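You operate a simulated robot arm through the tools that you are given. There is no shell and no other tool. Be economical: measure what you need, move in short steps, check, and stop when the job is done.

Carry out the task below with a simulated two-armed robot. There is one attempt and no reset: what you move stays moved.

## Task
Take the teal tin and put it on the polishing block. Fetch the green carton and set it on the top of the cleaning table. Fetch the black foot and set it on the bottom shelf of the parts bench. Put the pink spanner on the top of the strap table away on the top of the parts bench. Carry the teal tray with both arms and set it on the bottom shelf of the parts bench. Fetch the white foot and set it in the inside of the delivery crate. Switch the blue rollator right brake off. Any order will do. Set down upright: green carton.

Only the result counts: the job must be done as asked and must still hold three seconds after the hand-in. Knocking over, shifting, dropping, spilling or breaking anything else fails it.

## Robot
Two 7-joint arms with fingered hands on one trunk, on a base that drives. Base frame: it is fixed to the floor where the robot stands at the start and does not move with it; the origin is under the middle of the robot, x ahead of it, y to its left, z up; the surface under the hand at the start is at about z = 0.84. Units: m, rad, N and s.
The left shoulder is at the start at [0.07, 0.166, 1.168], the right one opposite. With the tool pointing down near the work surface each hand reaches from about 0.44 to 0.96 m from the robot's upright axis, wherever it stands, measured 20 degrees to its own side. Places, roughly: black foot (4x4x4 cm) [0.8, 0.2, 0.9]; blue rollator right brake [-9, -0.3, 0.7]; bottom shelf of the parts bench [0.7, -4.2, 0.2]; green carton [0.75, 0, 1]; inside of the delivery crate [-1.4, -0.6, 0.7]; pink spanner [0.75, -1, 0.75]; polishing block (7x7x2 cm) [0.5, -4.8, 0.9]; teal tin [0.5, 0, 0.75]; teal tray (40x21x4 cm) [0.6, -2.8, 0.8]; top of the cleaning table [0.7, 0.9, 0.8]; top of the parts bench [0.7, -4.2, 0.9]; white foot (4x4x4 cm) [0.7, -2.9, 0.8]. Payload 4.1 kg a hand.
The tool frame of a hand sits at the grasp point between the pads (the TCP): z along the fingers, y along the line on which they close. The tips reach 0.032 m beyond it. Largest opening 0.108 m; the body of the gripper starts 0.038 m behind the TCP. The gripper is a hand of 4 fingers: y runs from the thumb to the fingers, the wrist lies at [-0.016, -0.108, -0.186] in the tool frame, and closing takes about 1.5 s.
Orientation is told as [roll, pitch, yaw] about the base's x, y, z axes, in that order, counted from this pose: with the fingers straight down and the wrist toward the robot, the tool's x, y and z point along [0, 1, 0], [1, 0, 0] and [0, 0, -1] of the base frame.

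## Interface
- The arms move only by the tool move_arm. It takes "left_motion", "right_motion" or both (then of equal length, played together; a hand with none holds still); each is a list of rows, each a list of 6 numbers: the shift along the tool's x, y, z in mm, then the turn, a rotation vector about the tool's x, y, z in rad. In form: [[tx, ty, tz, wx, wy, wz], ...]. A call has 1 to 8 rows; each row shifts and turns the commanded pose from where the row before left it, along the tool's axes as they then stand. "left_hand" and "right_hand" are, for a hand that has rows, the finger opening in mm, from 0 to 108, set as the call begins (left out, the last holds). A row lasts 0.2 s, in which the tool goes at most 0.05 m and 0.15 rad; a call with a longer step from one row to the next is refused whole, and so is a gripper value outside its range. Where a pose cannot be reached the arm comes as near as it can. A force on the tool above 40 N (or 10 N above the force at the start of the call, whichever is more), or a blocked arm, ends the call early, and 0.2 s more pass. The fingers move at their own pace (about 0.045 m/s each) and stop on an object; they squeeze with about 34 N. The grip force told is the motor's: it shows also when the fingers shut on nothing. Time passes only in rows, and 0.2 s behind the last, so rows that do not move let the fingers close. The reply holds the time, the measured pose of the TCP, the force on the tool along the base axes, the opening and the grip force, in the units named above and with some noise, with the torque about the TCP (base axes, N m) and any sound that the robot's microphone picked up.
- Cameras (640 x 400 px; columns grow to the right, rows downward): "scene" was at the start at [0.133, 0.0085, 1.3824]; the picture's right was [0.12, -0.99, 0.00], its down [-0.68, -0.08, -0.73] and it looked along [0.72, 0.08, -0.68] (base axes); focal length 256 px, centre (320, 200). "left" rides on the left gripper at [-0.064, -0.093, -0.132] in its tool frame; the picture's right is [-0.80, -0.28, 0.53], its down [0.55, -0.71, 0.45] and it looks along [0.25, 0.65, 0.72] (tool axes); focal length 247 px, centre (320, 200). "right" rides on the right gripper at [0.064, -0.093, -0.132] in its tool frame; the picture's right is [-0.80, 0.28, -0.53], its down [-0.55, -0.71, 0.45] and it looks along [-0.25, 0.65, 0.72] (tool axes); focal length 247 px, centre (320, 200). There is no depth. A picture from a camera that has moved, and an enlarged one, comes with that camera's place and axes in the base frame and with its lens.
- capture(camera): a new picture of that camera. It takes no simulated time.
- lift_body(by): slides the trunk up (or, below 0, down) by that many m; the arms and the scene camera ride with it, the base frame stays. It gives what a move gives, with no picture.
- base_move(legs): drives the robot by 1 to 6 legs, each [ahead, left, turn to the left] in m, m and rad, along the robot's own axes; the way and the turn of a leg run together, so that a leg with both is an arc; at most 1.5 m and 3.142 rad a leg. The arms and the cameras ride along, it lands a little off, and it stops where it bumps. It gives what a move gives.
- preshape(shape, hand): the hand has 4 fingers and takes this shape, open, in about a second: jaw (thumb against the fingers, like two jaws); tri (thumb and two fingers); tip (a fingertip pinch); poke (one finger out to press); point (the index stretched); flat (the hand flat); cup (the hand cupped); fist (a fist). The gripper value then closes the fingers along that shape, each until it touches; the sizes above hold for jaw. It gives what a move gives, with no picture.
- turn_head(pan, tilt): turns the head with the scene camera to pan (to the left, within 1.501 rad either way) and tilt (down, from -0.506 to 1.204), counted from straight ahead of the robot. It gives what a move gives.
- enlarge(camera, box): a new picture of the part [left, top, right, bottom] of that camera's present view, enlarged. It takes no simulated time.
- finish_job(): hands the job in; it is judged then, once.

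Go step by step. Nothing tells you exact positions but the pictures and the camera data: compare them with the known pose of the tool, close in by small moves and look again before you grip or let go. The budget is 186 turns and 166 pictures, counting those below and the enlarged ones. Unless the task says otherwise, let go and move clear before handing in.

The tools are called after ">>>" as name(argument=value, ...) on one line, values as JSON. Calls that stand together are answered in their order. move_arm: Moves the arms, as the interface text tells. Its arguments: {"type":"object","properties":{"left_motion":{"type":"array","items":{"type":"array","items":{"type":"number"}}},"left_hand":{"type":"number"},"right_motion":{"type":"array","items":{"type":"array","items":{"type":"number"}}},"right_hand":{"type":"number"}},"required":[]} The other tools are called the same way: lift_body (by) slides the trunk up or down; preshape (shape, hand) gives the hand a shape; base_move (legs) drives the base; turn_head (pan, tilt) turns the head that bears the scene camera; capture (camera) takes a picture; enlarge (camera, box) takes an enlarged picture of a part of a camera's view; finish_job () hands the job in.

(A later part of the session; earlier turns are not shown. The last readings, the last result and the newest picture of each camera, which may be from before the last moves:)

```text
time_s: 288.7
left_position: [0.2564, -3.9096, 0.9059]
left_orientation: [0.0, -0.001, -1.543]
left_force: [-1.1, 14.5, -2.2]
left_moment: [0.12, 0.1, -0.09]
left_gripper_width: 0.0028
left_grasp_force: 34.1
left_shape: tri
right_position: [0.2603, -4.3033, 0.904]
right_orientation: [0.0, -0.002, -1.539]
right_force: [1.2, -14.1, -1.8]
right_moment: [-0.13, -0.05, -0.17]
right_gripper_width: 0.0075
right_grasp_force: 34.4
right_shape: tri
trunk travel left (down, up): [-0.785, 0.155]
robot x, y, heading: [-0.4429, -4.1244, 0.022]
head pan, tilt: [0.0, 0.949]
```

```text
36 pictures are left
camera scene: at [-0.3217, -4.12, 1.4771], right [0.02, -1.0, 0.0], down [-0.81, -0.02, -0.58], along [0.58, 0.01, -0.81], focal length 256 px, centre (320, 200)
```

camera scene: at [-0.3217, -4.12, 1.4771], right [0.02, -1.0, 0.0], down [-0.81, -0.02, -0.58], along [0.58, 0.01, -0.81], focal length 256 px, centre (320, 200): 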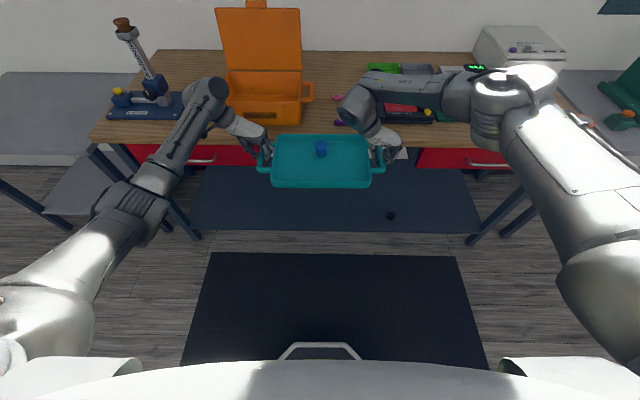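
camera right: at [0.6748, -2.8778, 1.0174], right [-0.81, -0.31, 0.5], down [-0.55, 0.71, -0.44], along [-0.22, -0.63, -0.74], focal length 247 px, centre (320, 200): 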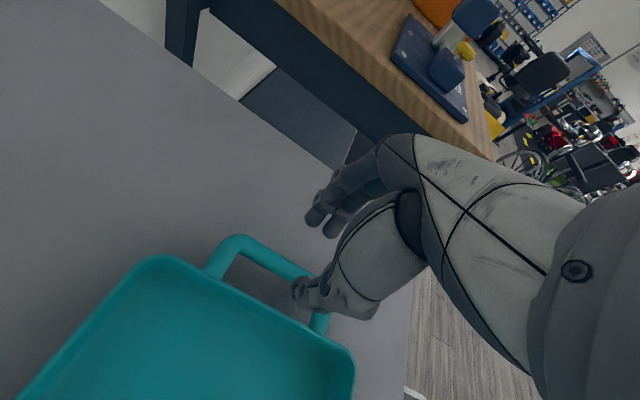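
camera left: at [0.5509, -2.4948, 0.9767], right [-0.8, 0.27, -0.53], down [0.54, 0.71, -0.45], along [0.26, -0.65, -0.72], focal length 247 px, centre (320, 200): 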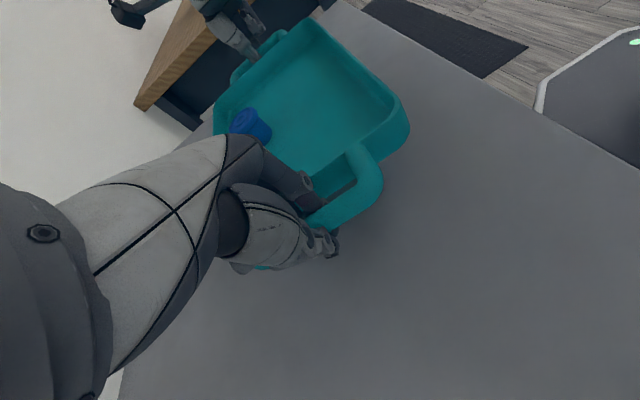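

Carrying well. I'll step back slightly, square up, lower the trunk 0.58 m, and then go in over the shelf.

>>> base_move(legs=[[-0.08, -0.03, -0.02]])

>>> lift_body(by=-0.4)

>>> lift_body(by=-0.18)

>>> capture(camera="scene")

```text
time_s: 289.8
left_position: [0.1812, -3.9543, 0.9052]
left_orientation: [0.0, -0.003, -1.562]
left_force: [-0.7, 9.1, -1.9]
left_moment: [0.07, 0.05, -0.07]
left_gripper_width: 0.0029
left_grasp_force: 34.0
left_shape: tri
right_position: [0.1785, -4.3504, 0.903]
right_orientation: [0.0, -0.003, -1.563]
right_force: [0.1, -9.7, -2.9]
right_moment: [-0.1, -0.12, -0.2]
right_gripper_width: 0.0075
right_grasp_force: 33.9
right_shape: tri
trunk travel left (down, up): [-0.785, 0.155]
robot x, y, heading: [-0.5251, -4.1511, -0.009]
head pan, tilt: [0.0, 0.949]
```

```text
time_s: 293.6
left_position: [0.1803, -3.9537, 0.5065]
left_orientation: [0.0, 0.0, -1.564]
left_force: [-0.3, 7.8, -2.9]
left_moment: [0.06, 0.09, -0.04]
left_gripper_width: 0.0029
left_grasp_force: 34.1
left_shape: tri
right_position: [0.1773, -4.3492, 0.5036]
right_orientation: [-0.001, -0.004, -1.561]
right_force: [0.0, -8.5, -3.2]
right_moment: [-0.13, -0.07, -0.19]
right_gripper_width: 0.0072
right_grasp_force: 34.3
right_shape: tri
trunk travel left (down, up): [-0.385, 0.555]
robot x, y, heading: [-0.5263, -4.1486, -0.003]
head pan, tilt: [0.0, 0.949]
```

```text
time_s: 295.6
left_position: [0.1806, -3.9536, 0.327]
left_orientation: [0.002, 0.0, -1.563]
left_force: [-0.3, 8.9, -2.2]
left_moment: [0.07, 0.1, -0.05]
left_gripper_width: 0.0028
left_grasp_force: 33.9
left_shape: tri
right_position: [0.1771, -4.3503, 0.3239]
right_orientation: [0.002, -0.003, -1.562]
right_force: [1.6, -9.0, -3.1]
right_moment: [-0.09, -0.06, -0.15]
right_gripper_width: 0.0073
right_grasp_force: 33.9
right_shape: tri
trunk travel left (down, up): [-0.205, 0.735]
robot x, y, heading: [-0.5289, -4.1512, -0.001]
head pan, tilt: [0.0, 0.949]
```

```text
35 pictures are left
camera scene: at [-0.4009, -4.153, 0.8972], right [0.0, -1.0, 0.0], down [-0.81, 0.0, -0.58], along [0.58, 0.0, -0.81], focal length 256 px, centre (320, 200)
```

scene: 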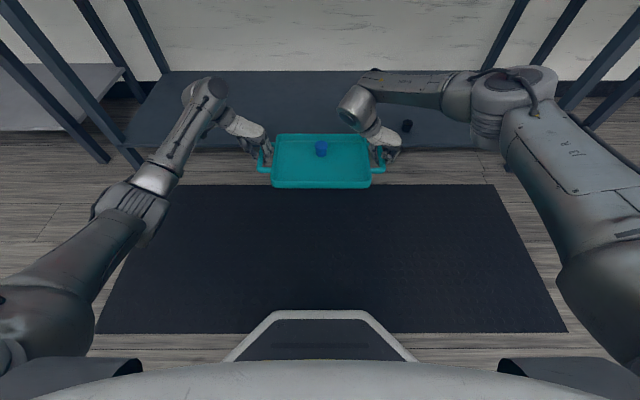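

Lowering a bit further (for elbow clearance under the bench top), then driving in by stages.

>>> lift_body(by=-0.06)

>>> base_move(legs=[[0.22, 0, 0]])

>>> turn_head(pan=-0.1, tilt=0.6)

>>> capture(camera="scene")

>>> capture(camera="left")

```text
time_s: 296.6
left_position: [0.1813, -3.9536, 0.2653]
left_orientation: [0.0, 0.0, -1.563]
left_force: [-0.2, 9.0, -2.9]
left_moment: [0.07, 0.07, -0.04]
left_gripper_width: 0.0032
left_grasp_force: 33.9
left_shape: tri
right_position: [0.1768, -4.351, 0.2633]
right_orientation: [0.0, -0.004, -1.562]
right_force: [0.9, -9.2, -2.6]
right_moment: [-0.1, -0.08, -0.19]
right_gripper_width: 0.0074
right_grasp_force: 34.2
right_shape: tri
trunk travel left (down, up): [-0.145, 0.795]
robot x, y, heading: [-0.5271, -4.1572, 0.001]
head pan, tilt: [0.0, 0.949]
```

```text
time_s: 298.3
left_position: [0.4029, -3.9572, 0.266]
left_orientation: [-0.001, 0.0, -1.567]
left_force: [-0.3, 9.1, -2.2]
left_moment: [0.08, 0.14, -0.05]
left_gripper_width: 0.0029
left_grasp_force: 34.1
left_shape: tri
right_position: [0.3972, -4.3539, 0.2639]
right_orientation: [0.001, -0.004, -1.566]
right_force: [0.3, -8.6, -3.3]
right_moment: [-0.12, -0.11, -0.16]
right_gripper_width: 0.0077
right_grasp_force: 33.6
right_shape: tri
trunk travel left (down, up): [-0.145, 0.795]
robot x, y, heading: [-0.3042, -4.1522, -0.006]
head pan, tilt: [0.0, 0.949]
```

```text
time_s: 299.1
left_position: [0.4027, -3.9556, 0.266]
left_orientation: [-0.001, -0.002, -1.566]
left_force: [-1.1, 5.1, -1.5]
left_moment: [-0.01, 0.07, -0.05]
left_gripper_width: 0.0031
left_grasp_force: 34.3
left_shape: tri
right_position: [0.3959, -4.3534, 0.2644]
right_orientation: [-0.001, -0.002, -1.566]
right_force: [1.0, -4.4, -2.5]
right_moment: [-0.06, -0.09, -0.17]
right_gripper_width: 0.0072
right_grasp_force: 33.9
right_shape: tri
trunk travel left (down, up): [-0.145, 0.795]
robot x, y, heading: [-0.3057, -4.1524, -0.011]
head pan, tilt: [-0.099, 0.6]
```

```text
34 pictures are left
camera scene: at [-0.1656, -4.163, 0.8654], right [-0.1, -0.99, 0.0], down [-0.56, 0.06, -0.82], along [0.82, -0.09, -0.57], focal length 256 px, centre (320, 200)
```

scene: 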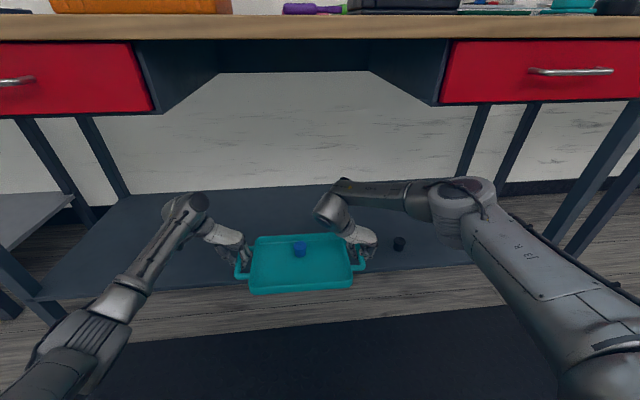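

```text
33 pictures are left
camera left: at [0.3377, -3.8649, 0.3968], right [-0.8, 0.28, -0.53], down [0.55, 0.71, -0.45], along [0.25, -0.65, -0.72], focal length 247 px, centre (320, 200)
```

left: 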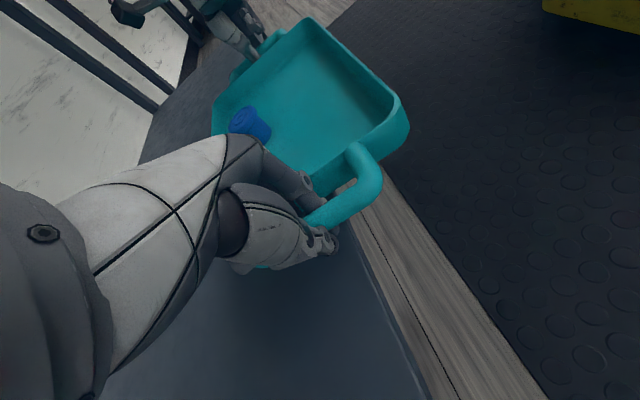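

Clearances look good. Driving in the remaining 0.13 m, then lowering by trunk.

>>> base_move(legs=[[0.13, 0, 0.008]])

>>> lift_body(by=-0.035)

```text
time_s: 300.4
left_position: [0.5297, -3.9505, 0.2668]
left_orientation: [-0.002, 0.0, -1.559]
left_force: [0.0, 7.1, -3.3]
left_moment: [0.04, 0.09, -0.07]
left_gripper_width: 0.0032
left_grasp_force: 33.6
left_shape: tri
right_position: [0.5295, -4.3476, 0.2636]
right_orientation: [0.001, -0.003, -1.556]
right_force: [0.4, -6.4, -2.4]
right_moment: [-0.07, -0.09, -0.15]
right_gripper_width: 0.0072
right_grasp_force: 33.7
right_shape: tri
trunk travel left (down, up): [-0.145, 0.795]
robot x, y, heading: [-0.176, -4.1517, 0.004]
head pan, tilt: [-0.099, 0.6]
```

```text
time_s: 301.2
left_position: [0.5297, -3.9508, 0.2313]
left_orientation: [0.001, 0.001, -1.558]
left_force: [0.0, 4.2, -1.0]
left_moment: [0.03, 0.1, -0.05]
left_gripper_width: 0.003
left_grasp_force: 34.1
left_shape: tri
right_position: [0.5276, -4.3482, 0.2291]
right_orientation: [0.001, -0.002, -1.557]
right_force: [-0.4, -3.1, -2.2]
right_moment: [0.01, -0.04, -0.12]
right_gripper_width: 0.0074
right_grasp_force: 34.5
right_shape: tri
trunk travel left (down, up): [-0.11, 0.83]
robot x, y, heading: [-0.1719, -4.151, 0.002]
head pan, tilt: [-0.099, 0.6]
```

>>> lift_body(by=-0.012)

>>> lift_body(by=-0.008)

```text
time_s: 301.8
left_position: [0.5309, -3.9504, 0.2195]
left_orientation: [0.0, 0.0, -1.561]
left_force: [0.2, 4.3, -1.9]
left_moment: [0.02, 0.03, -0.06]
left_gripper_width: 0.0032
left_grasp_force: 34.5
left_shape: tri
right_position: [0.5276, -4.3474, 0.2162]
right_orientation: [-0.002, -0.005, -1.557]
right_force: [0.4, -4.5, -2.2]
right_moment: [-0.07, -0.04, -0.16]
right_gripper_width: 0.0073
right_grasp_force: 33.9
right_shape: tri
trunk travel left (down, up): [-0.098, 0.842]
robot x, y, heading: [-0.1726, -4.1581, 0.002]
head pan, tilt: [-0.099, 0.6]
```

```text
time_s: 302.4
left_position: [0.5299, -3.9518, 0.2139]
left_orientation: [0.002, -0.003, -1.557]
left_force: [-0.4, 4.8, -2.3]
left_moment: [0.03, 0.09, 0.01]
left_gripper_width: 0.003
left_grasp_force: 33.7
left_shape: tri
right_position: [0.5289, -4.349, 0.2122]
right_orientation: [0.005, -0.005, -1.557]
right_force: [-1.4, -8.6, 20.1]
right_moment: [-0.3, -0.06, -0.16]
right_gripper_width: 0.0075
right_grasp_force: 33.9
right_shape: tri
trunk travel left (down, up): [-0.09, 0.85]
robot x, y, heading: [-0.1754, -4.1513, 0.003]
head pan, tilt: [-0.099, 0.6]
```

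The right side has touched down. Lowering the left hand a little to bring its side to contact too.

>>> move_arm(left_motion=[[0, 0, 2, 0, 0, 0], [0, 0, 2, 0, 0, 0], [0, 0, 0, 0, 0, 0]], right_motion=[[0, 0, -1, 0, 0, 0], [0, 0, 0, 0, 0, 0], [0, 0, 0, 0, 0, 0]])

>>> capture(camera="left")

```text
time_s: 303.2
left_position: [0.5309, -3.9501, 0.212]
left_orientation: [0.007, -0.002, -1.559]
left_force: [-5.2, 5.4, 28.1]
left_moment: [-0.46, 0.4, -0.07]
left_gripper_width: 0.0033
left_grasp_force: 33.5
left_shape: tri
right_position: [0.5279, -4.3486, 0.2129]
right_orientation: [0.004, -0.005, -1.557]
right_force: [4.1, -10.7, 4.7]
right_moment: [-0.15, -0.15, -0.18]
right_gripper_width: 0.0074
right_grasp_force: 33.9
right_shape: tri
trunk travel left (down, up): [-0.09, 0.85]
robot x, y, heading: [-0.1738, -4.1525, 0.007]
head pan, tilt: [-0.099, 0.6]
```

```text
32 pictures are left
camera left: at [0.4646, -3.86, 0.3424], right [-0.8, 0.27, -0.54], down [0.54, 0.71, -0.44], along [0.26, -0.65, -0.72], focal length 247 px, centre (320, 200)
```

left: 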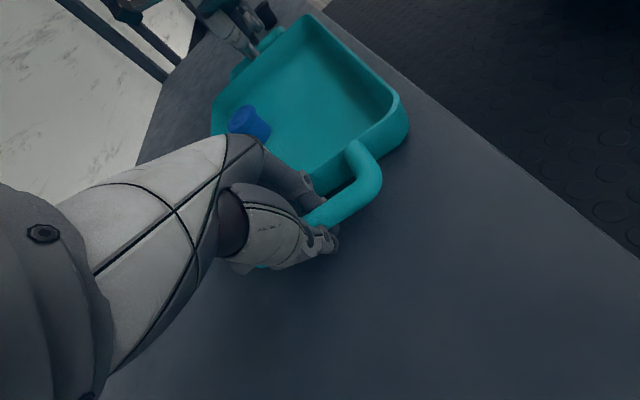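

The tray is down on the shelf. Opening both hands to 33 mm, then rising together.

>>> move_arm(left_motion=[[0, 0, -3, 0, 0, 0], [0, 0, 0, 0, 0, 0], [0, 0, 0, 0, 0, 0], [0, 0, 0, 0, 0, 0], [0, 0, 0, 0, 0, 0]], right_motion=[[0, 0, -2, 0, 0, 0], [0, 0, 0, 0, 0, 0], [0, 0, 0, 0, 0, 0], [0, 0, 0, 0, 0, 0], [0, 0, 0, 0, 0, 0]], left_hand=33, right_hand=33)

>>> move_arm(left_motion=[[0, 0, -8, 0, 0, 0], [0, 0, -10, 0, 0, 0], [0, 0, -12, 0, 0, 0], [0, 0, -15, 0, 0, 0], [0, 0, 0, 0, 0, 0]], right_motion=[[0, 0, -8, 0, 0, 0], [0, 0, -10, 0, 0, 0], [0, 0, -12, 0, 0, 0], [0, 0, -15, 0, 0, 0], [0, 0, 0, 0, 0, 0]])

>>> capture(camera="scene")

>>> capture(camera="left")

```text
time_s: 304.4
left_position: [0.5302, -3.9507, 0.2118]
left_orientation: [0.001, 0.0, -1.559]
left_force: [-1.0, 2.8, 17.0]
left_moment: [-0.03, 0.14, 0.05]
left_gripper_width: 0.0308
left_grasp_force: 0.1
left_shape: tri
right_position: [0.527, -4.3478, 0.2146]
right_orientation: [0.001, -0.002, -1.556]
right_force: [-0.2, -1.9, 0.2]
right_moment: [0.0, 0.0, 0.01]
right_gripper_width: 0.0323
right_grasp_force: 0.0
right_shape: tri
trunk travel left (down, up): [-0.09, 0.85]
robot x, y, heading: [-0.1751, -4.1515, 0.004]
head pan, tilt: [-0.099, 0.6]
```

```text
time_s: 305.6
left_position: [0.5289, -3.951, 0.2559]
left_orientation: [-0.001, 0.0, -1.559]
left_force: [1.3, -1.4, -2.2]
left_moment: [0.03, -0.01, 0.0]
left_gripper_width: 0.0333
left_grasp_force: 0.0
left_shape: tri
right_position: [0.5284, -4.3472, 0.2572]
right_orientation: [0.0, -0.003, -1.557]
right_force: [-0.1, 0.5, 0.4]
right_moment: [-0.04, 0.02, 0.0]
right_gripper_width: 0.0326
right_grasp_force: 0.0
right_shape: tri
trunk travel left (down, up): [-0.09, 0.85]
robot x, y, heading: [-0.1755, -4.154, 0.001]
head pan, tilt: [-0.099, 0.6]
```

```text
31 pictures are left
camera scene: at [-0.0358, -4.162, 0.8105], right [-0.1, -1.0, 0.0], down [-0.56, 0.05, -0.82], along [0.82, -0.08, -0.57], focal length 256 px, centre (320, 200)
```

scene: 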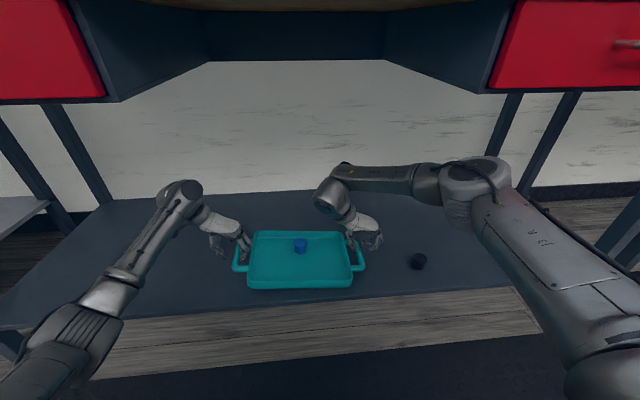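

```text
30 pictures are left
camera left: at [0.4645, -3.8604, 0.3862], right [-0.8, 0.27, -0.53], down [0.54, 0.71, -0.45], along [0.26, -0.65, -0.72], focal length 247 px, centre (320, 200)
```

left: 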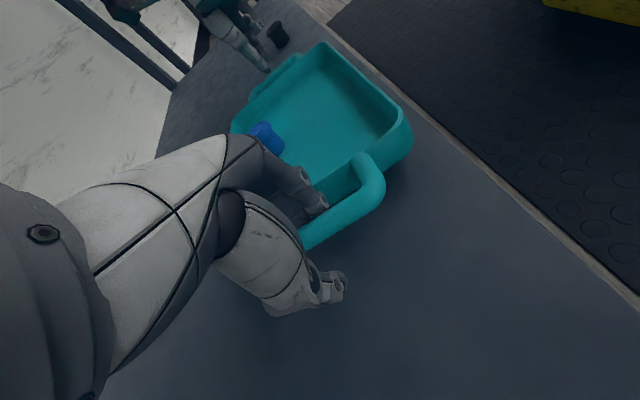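

The tray stands on the shelf. Rising 45 mm more, then backing out and raising the trunk.

>>> move_arm(left_motion=[[0, 0, -20, 0, 0, 0], [0, 0, -25, 0, 0, 0], [0, 0, 0, 0, 0, 0]], right_motion=[[0, 0, -20, 0, 0, 0], [0, 0, -25, 0, 0, 0], [0, 0, 0, 0, 0, 0]])

>>> base_move(legs=[[-0.3, 0, 0]])

>>> capture(camera="scene")

```text
time_s: 306.4
left_position: [0.5303, -3.9509, 0.298]
left_orientation: [0.0, 0.0, -1.56]
left_force: [-0.5, -1.1, -1.9]
left_moment: [0.05, -0.03, -0.02]
left_gripper_width: 0.0331
left_grasp_force: 0.1
left_shape: tri
right_position: [0.5293, -4.3468, 0.3029]
right_orientation: [-0.001, -0.004, -1.556]
right_force: [-0.1, 0.3, 0.9]
right_moment: [-0.01, -0.01, 0.0]
right_gripper_width: 0.0329
right_grasp_force: 0.1
right_shape: tri
trunk travel left (down, up): [-0.09, 0.85]
robot x, y, heading: [-0.1769, -4.1508, 0.004]
head pan, tilt: [-0.099, 0.6]
```

```text
time_s: 308.4
left_position: [0.2295, -3.9545, 0.2988]
left_orientation: [0.0, 0.0, -1.563]
left_force: [-0.4, -0.1, -0.3]
left_moment: [0.02, -0.03, 0.01]
left_gripper_width: 0.033
left_grasp_force: 0.1
left_shape: tri
right_position: [0.2273, -4.3511, 0.3009]
right_orientation: [-0.001, -0.004, -1.563]
right_force: [0.4, -0.8, -0.5]
right_moment: [0.0, 0.0, 0.01]
right_gripper_width: 0.0327
right_grasp_force: 0.0
right_shape: tri
trunk travel left (down, up): [-0.09, 0.85]
robot x, y, heading: [-0.4757, -4.1576, -0.005]
head pan, tilt: [-0.099, 0.6]
```

```text
29 pictures are left
camera scene: at [-0.3372, -4.1628, 0.8106], right [-0.1, -0.99, 0.0], down [-0.56, 0.06, -0.82], along [0.82, -0.08, -0.57], focal length 256 px, centre (320, 200)
```

scene: 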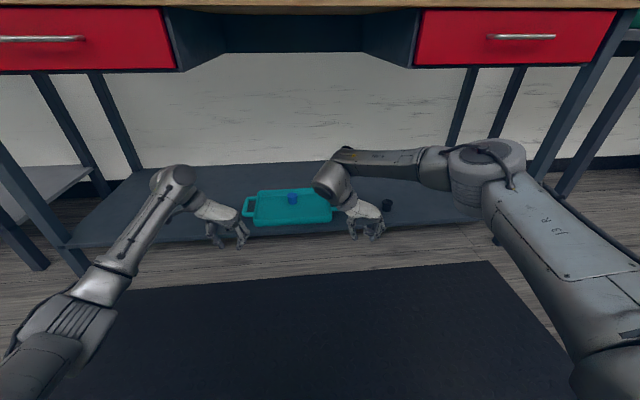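

The tray and the black foot both stand on the bottom shelf. Now for the rollator: raising the trunk and driving up the aisle, then turning toward −x.

>>> lift_body(by=0.4)

>>> lift_body(by=0.2)

>>> base_move(legs=[[0.06, 1.45, 0.005], [0, 1.45, 0], [0, 1.45, 0], [0, 0.3, 0], [0, 0, 3.12]])

>>> turn_head(pan=0.0, tilt=0.25)

>>> capture(camera="scene")

```text
time_s: 312.3
left_position: [0.231, -3.955, 0.6983]
left_orientation: [0.0, 0.0, -1.565]
left_force: [0.3, 0.8, 0.4]
left_moment: [0.03, 0.04, -0.01]
left_gripper_width: 0.0329
left_grasp_force: 0.0
left_shape: tri
right_position: [0.2264, -4.3518, 0.7012]
right_orientation: [-0.001, -0.004, -1.562]
right_force: [-0.4, -0.1, -0.7]
right_moment: [-0.02, 0.03, 0.0]
right_gripper_width: 0.0327
right_grasp_force: 0.1
right_shape: tri
trunk travel left (down, up): [-0.49, 0.45]
robot x, y, heading: [-0.4748, -4.1536, -0.003]
head pan, tilt: [-0.099, 0.6]
```

```text
time_s: 314.4
left_position: [0.2299, -3.9551, 0.8989]
left_orientation: [0.0, 0.0, -1.564]
left_force: [-0.4, 0.4, -0.2]
left_moment: [0.02, 0.0, -0.01]
left_gripper_width: 0.0328
left_grasp_force: 0.0
left_shape: tri
right_position: [0.2276, -4.3509, 0.9024]
right_orientation: [0.0, -0.003, -1.561]
right_force: [-0.3, -0.5, -0.6]
right_moment: [-0.02, -0.03, -0.02]
right_gripper_width: 0.033
right_grasp_force: 0.0
right_shape: tri
trunk travel left (down, up): [-0.69, 0.25]
robot x, y, heading: [-0.4767, -4.1538, -0.006]
head pan, tilt: [-0.099, 0.6]
```

```text
time_s: 344.2
left_position: [-1.1287, 0.3013, 0.8996]
left_orientation: [0.0, 0.0, 1.552]
left_force: [0.6, -1.5, 1.9]
left_moment: [0.01, 0.01, 0.0]
left_gripper_width: 0.033
left_grasp_force: 0.1
left_shape: tri
right_position: [-1.1143, 0.6973, 0.9022]
right_orientation: [-0.001, -0.004, 1.553]
right_force: [1.1, -0.3, 0.4]
right_moment: [-0.01, -0.01, 0.01]
right_gripper_width: 0.033
right_grasp_force: 0.0
right_shape: tri
trunk travel left (down, up): [-0.69, 0.25]
robot x, y, heading: [-0.4152, 0.4802, 3.111]
head pan, tilt: [-0.099, 0.6]
```

```text
time_s: 345.0
left_position: [-1.1289, 0.3008, 0.8992]
left_orientation: [0.0, 0.001, 1.552]
left_force: [-0.5, 0.8, -1.3]
left_moment: [0.02, -0.03, 0.02]
left_gripper_width: 0.0332
left_grasp_force: 0.1
left_shape: tri
right_position: [-1.1136, 0.6975, 0.9028]
right_orientation: [0.0, -0.005, 1.553]
right_force: [0.9, 0.1, 0.7]
right_moment: [0.02, -0.01, -0.02]
right_gripper_width: 0.0327
right_grasp_force: 0.1
right_shape: tri
trunk travel left (down, up): [-0.69, 0.25]
robot x, y, heading: [-0.4144, 0.479, 3.113]
head pan, tilt: [0.0, 0.25]
```

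```text
28 pictures are left
camera scene: at [-0.5603, 0.4839, 1.4427], right [0.03, 1.0, 0.0], down [0.25, -0.01, -0.97], along [-0.97, 0.03, -0.25], focal length 256 px, centre (320, 200)
```

scene: 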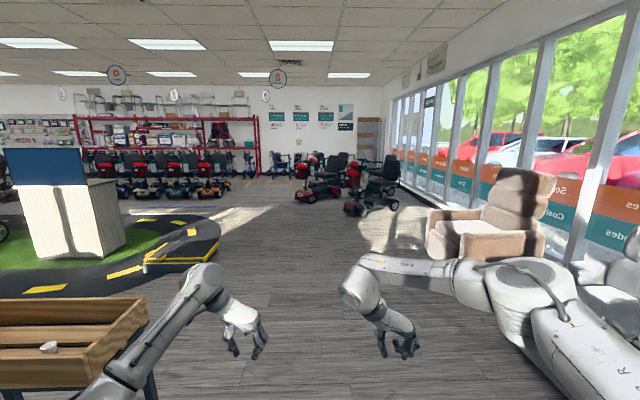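

The rollators stand against the far wall near (−9, −0.3), past the scooters. Driving there by stages.

>>> base_move(legs=[[1.4, 0.05, 0.028], [1.4, 0.05, 0], [1.2, 0.1, 0], [0.9, 0.9, 0]])

>>> turn_head(pan=0.0, tilt=0.3)

>>> capture(camera="scene")

```text
time_s: 370.1
left_position: [-5.9166, -0.9546, 0.8992]
left_orientation: [-0.001, 0.0, 1.629]
left_force: [0.2, -0.1, -0.2]
left_moment: [0.01, -0.03, 0.0]
left_gripper_width: 0.0332
left_grasp_force: 0.2
left_shape: tri
right_position: [-5.9337, -0.559, 0.9021]
right_orientation: [0.0, -0.003, 1.629]
right_force: [1.1, 0.6, 0.4]
right_moment: [-0.02, -0.01, -0.03]
right_gripper_width: 0.0329
right_grasp_force: 0.0
right_shape: tri
trunk travel left (down, up): [-0.69, 0.25]
robot x, y, heading: [-5.2209, -0.7205, -3.096]
head pan, tilt: [0.0, 0.25]
```

```text
time_s: 370.7
left_position: [-5.9169, -0.9541, 0.8985]
left_orientation: [0.0, 0.001, 1.629]
left_force: [-0.5, 0.1, -0.4]
left_moment: [-0.01, 0.01, 0.01]
left_gripper_width: 0.0331
left_grasp_force: 0.0
left_shape: tri
right_position: [-5.9338, -0.5586, 0.9016]
right_orientation: [0.0, -0.003, 1.629]
right_force: [0.2, 0.5, 0.5]
right_moment: [0.0, 0.0, -0.02]
right_gripper_width: 0.0326
right_grasp_force: 0.1
right_shape: tri
trunk travel left (down, up): [-0.69, 0.25]
robot x, y, heading: [-5.2208, -0.7228, -3.09]
head pan, tilt: [0.0, 0.3]
```

```text
27 pictures are left
camera scene: at [-5.3646, -0.7294, 1.438], right [-0.05, 1.0, 0.0], down [0.3, 0.01, -0.96], along [-0.95, -0.05, -0.3], focal length 256 px, centre (320, 200)
```

scene: 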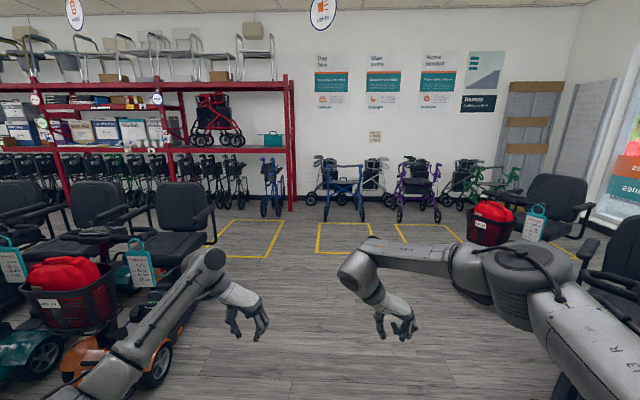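

>>> enlarge(camera="scene", box=[290, 140, 410, 215])

```text
5.33 times, centred on (350, 178) of scene
camera zoom: at [-5.3646, -0.7294, 1.438], right [-0.05, 1.0, 0.0], down [0.3, 0.01, -0.96], along [-0.95, -0.05, -0.3], focal length 1365 px, centre (160, 320)
```

zoom: 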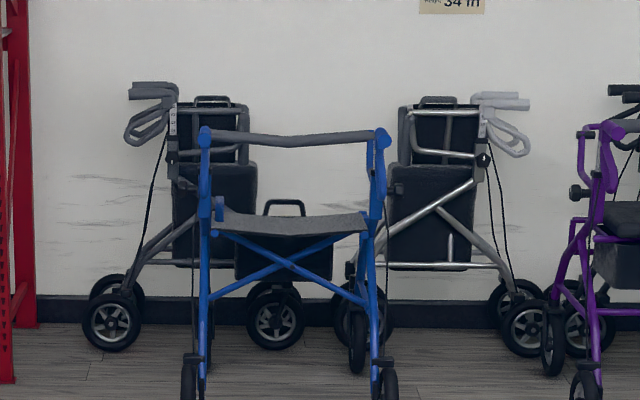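

The blue rollator's right post is at about (−8.9, −0.33), handles toward me. Moving closer for a look at the brake.

>>> base_move(legs=[[1.3, -0.25, -0.05], [1.0, 0, 0]])

>>> turn_head(pan=-0.1, tilt=0.5)

>>> capture(camera="scene")

>>> enlarge(camera="scene", box=[220, 90, 420, 215])

```text
time_s: 382.1
left_position: [-8.2246, -0.6415, 0.8992]
left_orientation: [0.001, 0.001, 1.551]
left_force: [-1.0, 0.1, -0.4]
left_moment: [0.0, 0.0, 0.01]
left_gripper_width: 0.033
left_grasp_force: 0.0
left_shape: tri
right_position: [-8.2101, -0.244, 0.9012]
right_orientation: [0.0, -0.005, 1.554]
right_force: [-0.4, 0.4, 0.5]
right_moment: [0.01, -0.03, 0.0]
right_gripper_width: 0.0327
right_grasp_force: 0.0
right_shape: tri
trunk travel left (down, up): [-0.69, 0.25]
robot x, y, heading: [-7.5127, -0.4635, 3.117]
head pan, tilt: [0.0, 0.3]
```

```text
time_s: 382.8
left_position: [-8.2232, -0.6406, 0.8982]
left_orientation: [0.001, -0.003, 1.553]
left_force: [0.4, 1.4, 0.1]
left_moment: [0.01, 0.0, 0.01]
left_gripper_width: 0.0331
left_grasp_force: 0.0
left_shape: tri
right_position: [-8.2108, -0.2456, 0.901]
right_orientation: [0.0, -0.004, 1.553]
right_force: [0.4, -0.1, -0.9]
right_moment: [-0.01, -0.02, 0.04]
right_gripper_width: 0.0328
right_grasp_force: 0.1
right_shape: tri
trunk travel left (down, up): [-0.69, 0.25]
robot x, y, heading: [-7.5173, -0.4571, 3.114]
head pan, tilt: [-0.099, 0.499]
```

```text
25 pictures are left
camera scene: at [-7.653, -0.4493, 1.4197], right [0.13, 0.99, 0.0], down [0.47, -0.06, -0.88], along [-0.87, 0.11, -0.48], focal length 256 px, centre (320, 200)
```

scene: 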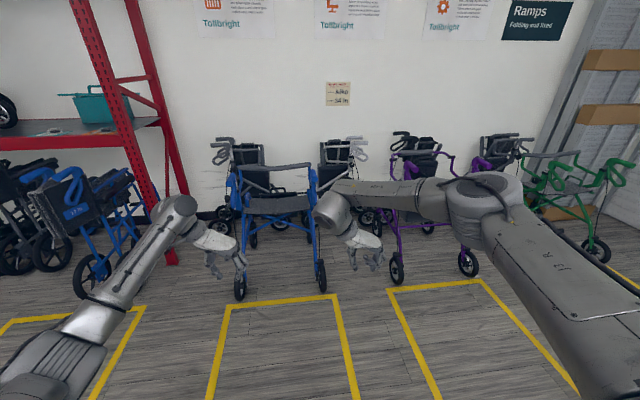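

```text
3.20 times, centred on (320, 152) of scene
camera zoom: at [-7.653, -0.4493, 1.4197], right [0.13, 0.99, 0.0], down [0.47, -0.06, -0.88], along [-0.87, 0.11, -0.48], focal length 819 px, centre (320, 352)
```

zoom: 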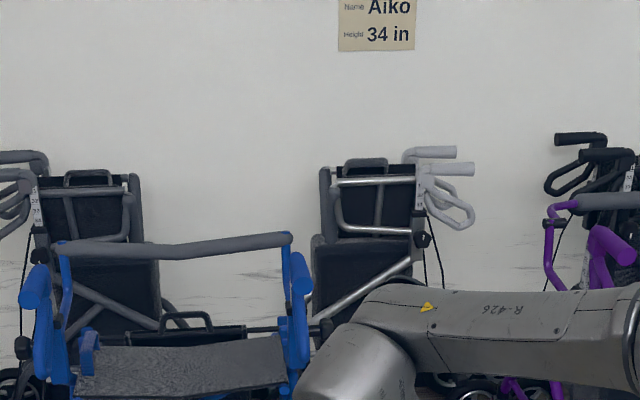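

The arm hides the brake. I'll turn the right hand to face forward again so its camera sees the rollator.

>>> move_arm(right_motion=[[0, 0, -15, 0, 0, -0.146], [0, 0, -15, 0, 0, -0.146], [0, 0, -15, 0, 0, -0.146], [0, 0, -15, 0, 0, -0.146], [0, 0, -15, 0, 0, -0.146], [0, 0, -15, 0, 0, -0.146], [0, 0, -15, 0, 0, -0.146], [0, 0, -15, 0, 0, -0.146]])

>>> move_arm(right_motion=[[-40, 0, 0, 0, 0, -0.13], [-40, 0, 0, 0, 0, -0.13], [-40, 0, 0, 0, 0, -0.13], [0, 0, 0, 0, 0, 0]])

>>> base_move(legs=[[0.35, 0, 0.02]])

>>> capture(camera="right")

>>> enlarge(camera="scene", box=[220, 120, 420, 245])

```text
time_s: 384.6
left_position: [-8.2233, -0.6399, 0.9002]
left_orientation: [0.001, 0.0, 1.552]
left_force: [0.5, 0.3, -0.5]
left_moment: [0.0, -0.03, 0.0]
left_gripper_width: 0.0331
left_grasp_force: 0.1
left_shape: tri
right_position: [-8.2105, -0.2446, 1.0221]
right_orientation: [-0.002, -0.002, 2.723]
right_force: [-0.1, 0.0, 0.7]
right_moment: [0.01, 0.01, 0.0]
right_gripper_width: 0.0328
right_grasp_force: 0.1
right_shape: tri
trunk travel left (down, up): [-0.69, 0.25]
robot x, y, heading: [-7.5121, -0.4597, 3.114]
head pan, tilt: [-0.099, 0.499]
```

```text
time_s: 385.6
left_position: [-8.2243, -0.6421, 0.899]
left_orientation: [-0.001, -0.002, 1.551]
left_force: [1.0, -0.6, -0.9]
left_moment: [0.04, -0.01, -0.03]
left_gripper_width: 0.0332
left_grasp_force: 0.1
left_shape: tri
right_position: [-8.1735, -0.1293, 1.0221]
right_orientation: [-0.003, -0.001, 3.115]
right_force: [0.3, -0.5, 0.7]
right_moment: [0.01, -0.06, -0.02]
right_gripper_width: 0.033
right_grasp_force: 0.0
right_shape: tri
trunk travel left (down, up): [-0.69, 0.25]
robot x, y, heading: [-7.5131, -0.4601, 3.113]
head pan, tilt: [-0.099, 0.499]
```

```text
time_s: 387.8
left_position: [-8.5662, -0.6432, 0.899]
left_orientation: [-0.001, 0.0, 1.565]
left_force: [-0.5, 0.3, -0.4]
left_moment: [0.02, 0.02, 0.03]
left_gripper_width: 0.0332
left_grasp_force: 0.1
left_shape: tri
right_position: [-8.5233, -0.1339, 1.0211]
right_orientation: [-0.003, 0.0, 3.127]
right_force: [-0.6, 0.3, 0.7]
right_moment: [0.0, 0.01, 0.02]
right_gripper_width: 0.0329
right_grasp_force: 0.1
right_shape: tri
trunk travel left (down, up): [-0.69, 0.25]
robot x, y, heading: [-7.8543, -0.4573, 3.128]
head pan, tilt: [-0.099, 0.499]
```

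```text
23 pictures are left
camera right: at [-8.432, -0.1991, 1.1523], right [-0.27, 0.8, 0.54], down [0.71, 0.54, -0.45], along [-0.65, 0.26, -0.72], focal length 247 px, centre (320, 200)
```

right: 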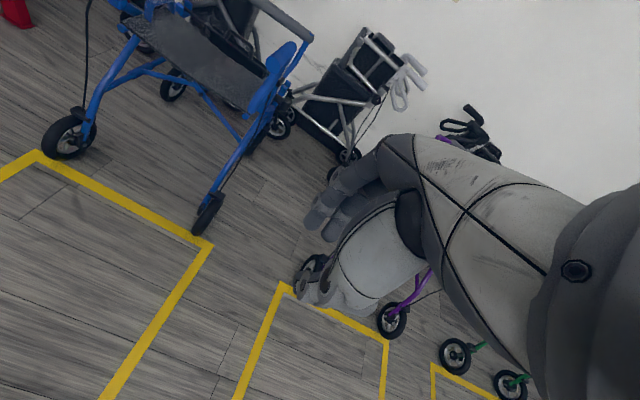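

```text
3.20 times, centred on (320, 182) of scene
camera zoom: at [-7.9987, -0.4444, 1.4196], right [0.11, 0.99, 0.0], down [0.48, -0.05, -0.88], along [-0.87, 0.1, -0.48], focal length 819 px, centre (320, 256)
```

zoom: 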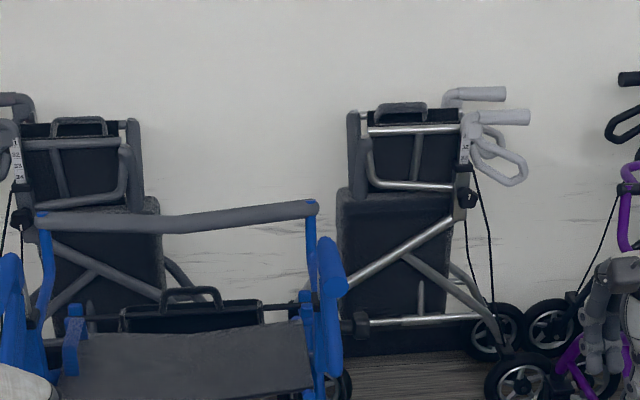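

>>> enlarge(camera="right", box=[200, 0, 360, 100])

>>> turn_head(pan=-0.05, tilt=0.65)

>>> enlarge(camera="scene", box=[270, 110, 366, 170])

```text
4.00 times, centred on (280, 50) of right
camera zoom: at [-8.432, -0.1991, 1.1523], right [-0.27, 0.8, 0.54], down [0.71, 0.54, -0.45], along [-0.65, 0.26, -0.72], focal length 988 px, centre (480, 800)
```

zoom: 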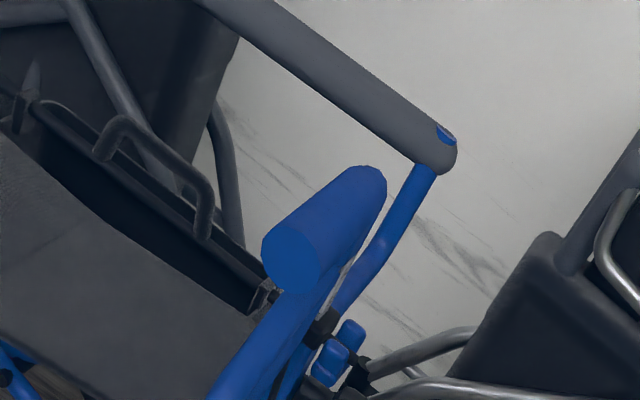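

```text
time_s: 388.5
left_position: [-8.5671, -0.6436, 0.8991]
left_orientation: [-0.002, -0.002, 1.567]
left_force: [0.3, 0.4, -0.3]
left_moment: [0.01, 0.03, 0.02]
left_gripper_width: 0.0334
left_grasp_force: 0.1
left_shape: tri
right_position: [-8.524, -0.132, 1.0206]
right_orientation: [-0.005, 0.001, 3.128]
right_force: [0.3, 0.0, 0.0]
right_moment: [0.01, 0.01, 0.0]
right_gripper_width: 0.0331
right_grasp_force: 0.1
right_shape: tri
trunk travel left (down, up): [-0.69, 0.25]
robot x, y, heading: [-7.8575, -0.4526, 3.128]
head pan, tilt: [-0.051, 0.649]
```

```text
6.67 times, centred on (318, 140) of scene
camera zoom: at [-7.9952, -0.449, 1.4063], right [0.06, 1.0, 0.0], down [0.6, -0.04, -0.8], along [-0.79, 0.05, -0.6], focal length 1706 px, centre (333, 600)
```

zoom: 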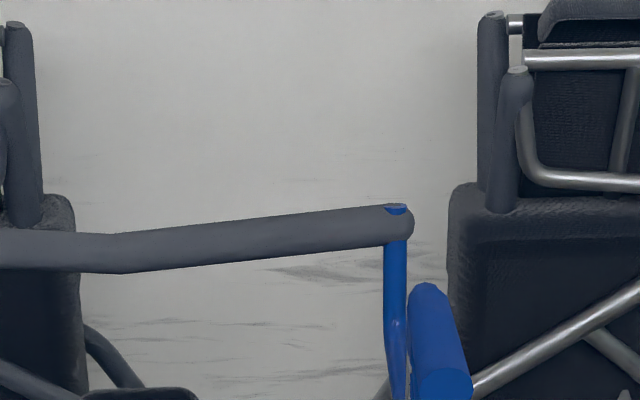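

The right grip runs from (−9.01, −0.31) to (−9.13, −0.305) at z ≈ 0.82; the lever should be beneath it. I'll lower the trunk to see it from a lower angle.

>>> lift_body(by=-0.4)

>>> turn_head(pan=0.0, tilt=0.25)

>>> enlarge(camera="scene", box=[300, 160, 428, 240])

```text
time_s: 392.4
left_position: [-8.5666, -0.6445, 0.4994]
left_orientation: [0.001, 0.0, 1.564]
left_force: [0.2, 0.1, -0.2]
left_moment: [-0.01, 0.02, 0.0]
left_gripper_width: 0.0329
left_grasp_force: 0.2
left_shape: tri
right_position: [-8.5234, -0.1322, 0.622]
right_orientation: [-0.006, -0.001, 3.128]
right_force: [0.5, 0.0, 0.1]
right_moment: [0.07, 0.01, 0.01]
right_gripper_width: 0.0331
right_grasp_force: 0.1
right_shape: tri
trunk travel left (down, up): [-0.29, 0.65]
robot x, y, heading: [-7.8635, -0.453, 3.13]
head pan, tilt: [-0.051, 0.649]
```

```text
time_s: 393.2
left_position: [-8.5665, -0.6441, 0.4995]
left_orientation: [0.0, 0.001, 1.566]
left_force: [0.4, 0.0, -0.5]
left_moment: [0.0, -0.01, -0.04]
left_gripper_width: 0.0333
left_grasp_force: 0.0
left_shape: tri
right_position: [-8.5233, -0.1318, 0.6215]
right_orientation: [-0.004, -0.001, 3.129]
right_force: [0.2, -0.3, -1.0]
right_moment: [-0.04, 0.0, 0.01]
right_gripper_width: 0.0329
right_grasp_force: 0.0
right_shape: tri
trunk travel left (down, up): [-0.29, 0.65]
robot x, y, heading: [-7.8556, -0.4556, 3.129]
head pan, tilt: [0.0, 0.25]
```

```text
5.00 times, centred on (364, 200) of scene
camera zoom: at [-8.0015, -0.4533, 1.0427], right [0.01, 1.0, 0.0], down [0.25, 0.0, -0.97], along [-0.97, 0.01, -0.25], focal length 1280 px, centre (100, 200)
```

zoom: 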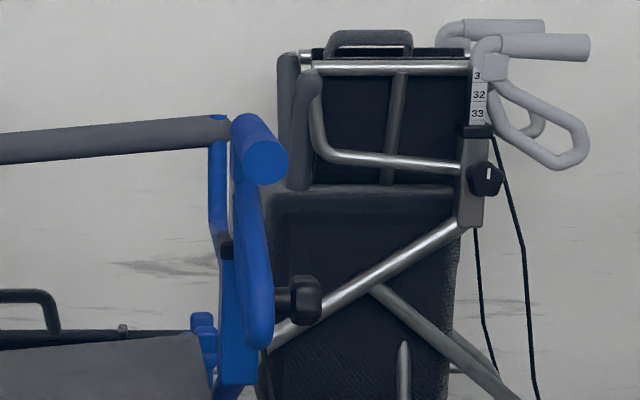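

Now I see it: the blue brake loop hangs straight down from the grip (z 0.77→0.62), parked, while released levers on other walkers lie raised under the grip. I'll turn the right hand so its fingers point forward, to pinch the lever and swing it up.

>>> move_arm(right_motion=[[0, 0, 0, 0, 0, 0.146], [0, 0, 0, 0, 0, 0.146], [0, 0, 0, 0, 0, 0.146], [0, 0, 0, 0, 0, 0.146], [0, 0, 0, 0, 0, 0.146], [0, 0, 0, 0, 0, 0.146], [0, 0, 0, 0, 0, 0.146], [0, 0, 0, 0, 0, 0.146]])

>>> move_arm(right_motion=[[0, 0, 0, 0, 0, 0.134], [0, 0, 0, 0, 0, 0.134], [0, 0, 0, 0, 0, 0.134], [0, 0, 0, 0, 0.145, 0], [0, 0, 0, 0, 0.145, 0], [0, 0, 0, 0, 0.145, 0], [0, 0, 0, 0, 0.145, 0], [0, 0, 0, 0, 0.145, 0]])

>>> move_arm(right_motion=[[0, 0, 0, 0, 0.145, 0], [0, 0, 0, 0, 0.145, 0], [0, 0, 0, 0, 0.145, 0], [0, 0, 0, 0, 0.145, 0], [0, 0, 0, 0, 0.145, 0], [0, 0, 0, 0, 0, 0]], right_hand=60)

>>> capture(camera="right")

```text
time_s: 395.0
left_position: [-8.567, -0.6435, 0.4984]
left_orientation: [0.0, 0.001, 1.568]
left_force: [-0.5, 0.3, 0.6]
left_moment: [-0.02, 0.03, 0.0]
left_gripper_width: 0.0332
left_grasp_force: 0.1
left_shape: tri
right_position: [-8.5231, -0.1327, 0.6204]
right_orientation: [-0.001, -0.002, 1.955]
right_force: [-0.1, -0.3, -0.2]
right_moment: [0.01, -0.01, 0.02]
right_gripper_width: 0.0326
right_grasp_force: 0.0
right_shape: tri
trunk travel left (down, up): [-0.29, 0.65]
robot x, y, heading: [-7.8564, -0.4561, 3.129]
head pan, tilt: [0.0, 0.25]
```

```text
time_s: 396.8
left_position: [-8.5673, -0.6444, 0.4983]
left_orientation: [0.001, 0.0, 1.565]
left_force: [0.2, -0.9, 1.0]
left_moment: [0.01, 0.0, 0.01]
left_gripper_width: 0.0331
left_grasp_force: 0.1
left_shape: tri
right_position: [-8.5244, -0.1322, 0.6215]
right_orientation: [0.729, -0.001, 1.558]
right_force: [-0.2, -0.2, 0.3]
right_moment: [-0.01, 0.02, -0.03]
right_gripper_width: 0.0328
right_grasp_force: 0.1
right_shape: tri
trunk travel left (down, up): [-0.29, 0.65]
robot x, y, heading: [-7.8586, -0.4566, 3.13]
head pan, tilt: [0.0, 0.25]
```

```text
time_s: 398.2
left_position: [-8.5668, -0.646, 0.4996]
left_orientation: [0.0, 0.0, 1.564]
left_force: [-1.3, -0.8, -0.2]
left_moment: [-0.03, 0.0, 0.01]
left_gripper_width: 0.0329
left_grasp_force: 0.1
left_shape: tri
right_position: [-8.5233, -0.1329, 0.622]
right_orientation: [1.452, -0.004, 1.557]
right_force: [0.3, -0.9, 0.5]
right_moment: [-0.05, 0.0, 0.0]
right_gripper_width: 0.0598
right_grasp_force: 0.0
right_shape: tri
trunk travel left (down, up): [-0.29, 0.65]
robot x, y, heading: [-7.8591, -0.4514, 3.125]
head pan, tilt: [0.0, 0.25]
```

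```text
18 pictures are left
camera right: at [-8.402, -0.2279, 0.701], right [0.63, 0.28, -0.73], down [-0.39, -0.7, -0.6], along [-0.67, 0.66, -0.33], focal length 247 px, centre (320, 200)
```

right: 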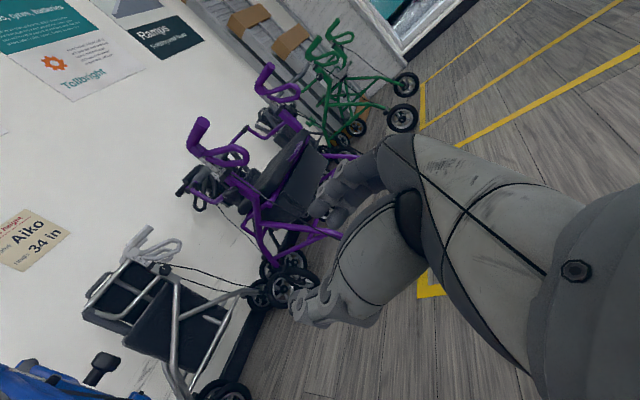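

The hand now points forward. Shifting it left to the lever's line and up to z ≈ 0.66.

>>> move_arm(right_motion=[[10, -43, 0, 0, 0, 0], [10, -43, 0, 0, 0, 0], [10, -43, 0, 0, 0, 0], [10, -43, 0, 0, 0.1, 0], [0, 0, 0, 0, 0, 0]])

>>> base_move(legs=[[0.33, 0, 0.01]])

>>> capture(camera="right")

>>> capture(camera="scene")

```text
time_s: 399.4
left_position: [-8.5675, -0.6432, 0.4984]
left_orientation: [-0.001, -0.002, 1.566]
left_force: [-0.1, -0.7, 0.1]
left_moment: [0.01, 0.01, 0.04]
left_gripper_width: 0.033
left_grasp_force: 0.0
left_shape: tri
right_position: [-8.5322, -0.3056, 0.66]
right_orientation: [1.553, -0.003, 1.555]
right_force: [1.4, -0.2, 0.8]
right_moment: [-0.02, -0.02, -0.02]
right_gripper_width: 0.0598
right_grasp_force: 0.0
right_shape: tri
trunk travel left (down, up): [-0.29, 0.65]
robot x, y, heading: [-7.8551, -0.4561, 3.129]
head pan, tilt: [0.0, 0.25]
```

```text
time_s: 401.6
left_position: [-8.8931, -0.6461, 0.4984]
left_orientation: [-0.001, 0.001, 1.574]
left_force: [-0.4, 1.1, -0.7]
left_moment: [0.02, -0.02, 0.0]
left_gripper_width: 0.0331
left_grasp_force: 0.1
left_shape: tri
right_position: [-8.8625, -0.306, 0.6601]
right_orientation: [1.55, -0.005, 1.562]
right_force: [0.2, 0.2, -0.3]
right_moment: [0.01, -0.01, 0.01]
right_gripper_width: 0.0598
right_grasp_force: 0.1
right_shape: tri
trunk travel left (down, up): [-0.29, 0.65]
robot x, y, heading: [-8.1861, -0.4505, 3.135]
head pan, tilt: [0.0, 0.25]
```

```text
17 pictures are left
camera right: at [-8.7324, -0.4015, 0.7267], right [0.55, 0.28, -0.79], down [-0.44, -0.7, -0.56], along [-0.71, 0.66, -0.26], focal length 247 px, centre (320, 200)
```

right: 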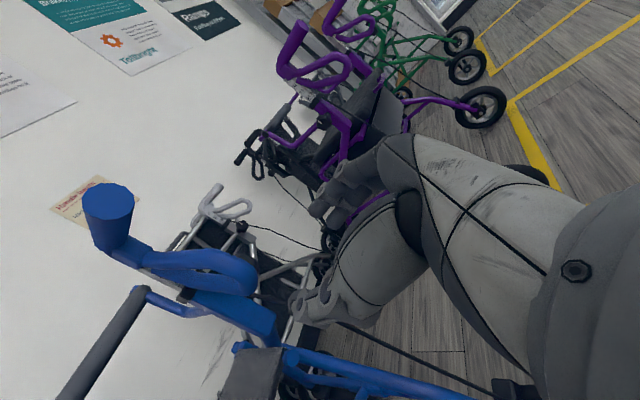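

```text
16 pictures are left
camera scene: at [-8.3299, -0.4512, 1.0426], right [0.01, 1.0, 0.0], down [0.25, 0.0, -0.97], along [-0.97, 0.01, -0.25], focal length 256 px, centre (320, 200)
```

scene: 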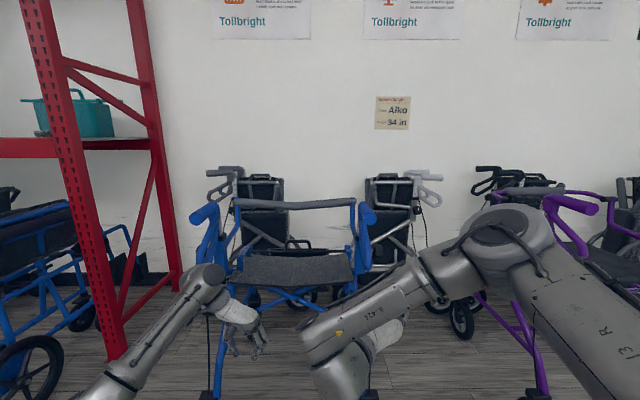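

The side view is clear: the lever pivots near (−9.11, z 0.78) with its tip at about (−9.00, −0.305, 0.66). I'll compare it closely with the purple rollator's lever.

>>> enlarge(camera="right", box=[240, 10, 400, 110])

>>> enlarge(camera="right", box=[70, 170, 310, 320])

>>> enlarge(camera="scene", box=[180, 180, 404, 320])

```text
4.00 times, centred on (320, 60) of right
camera zoom: at [-8.7324, -0.4015, 0.7267], right [0.55, 0.28, -0.79], down [-0.44, -0.7, -0.56], along [-0.71, 0.66, -0.26], focal length 988 px, centre (320, 760)
```

zoom: 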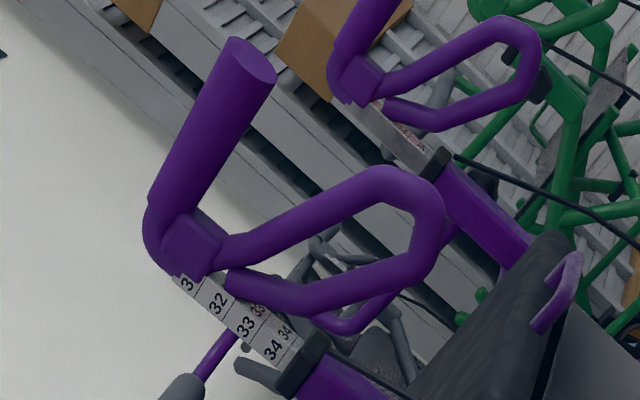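

```text
2.67 times, centred on (190, 245) of right
camera zoom: at [-8.7324, -0.4015, 0.7267], right [0.55, 0.28, -0.79], down [-0.44, -0.7, -0.56], along [-0.71, 0.66, -0.26], focal length 659 px, centre (667, 80)
```

zoom: 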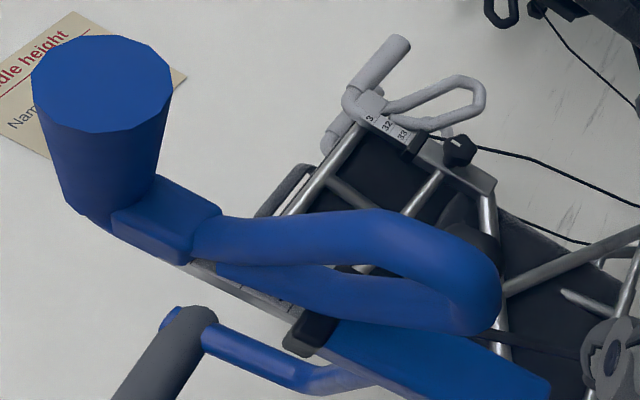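

```text
2.86 times, centred on (292, 250) of scene
camera zoom: at [-8.3299, -0.4512, 1.0426], right [0.01, 1.0, 0.0], down [0.25, 0.0, -0.97], along [-0.97, 0.01, -0.25], focal length 731 px, centre (400, 57)
```

zoom: 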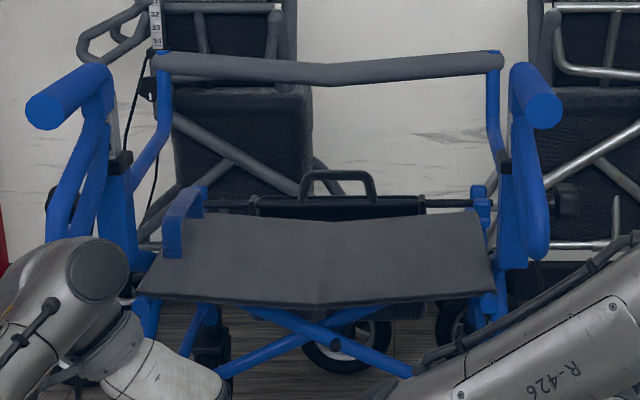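

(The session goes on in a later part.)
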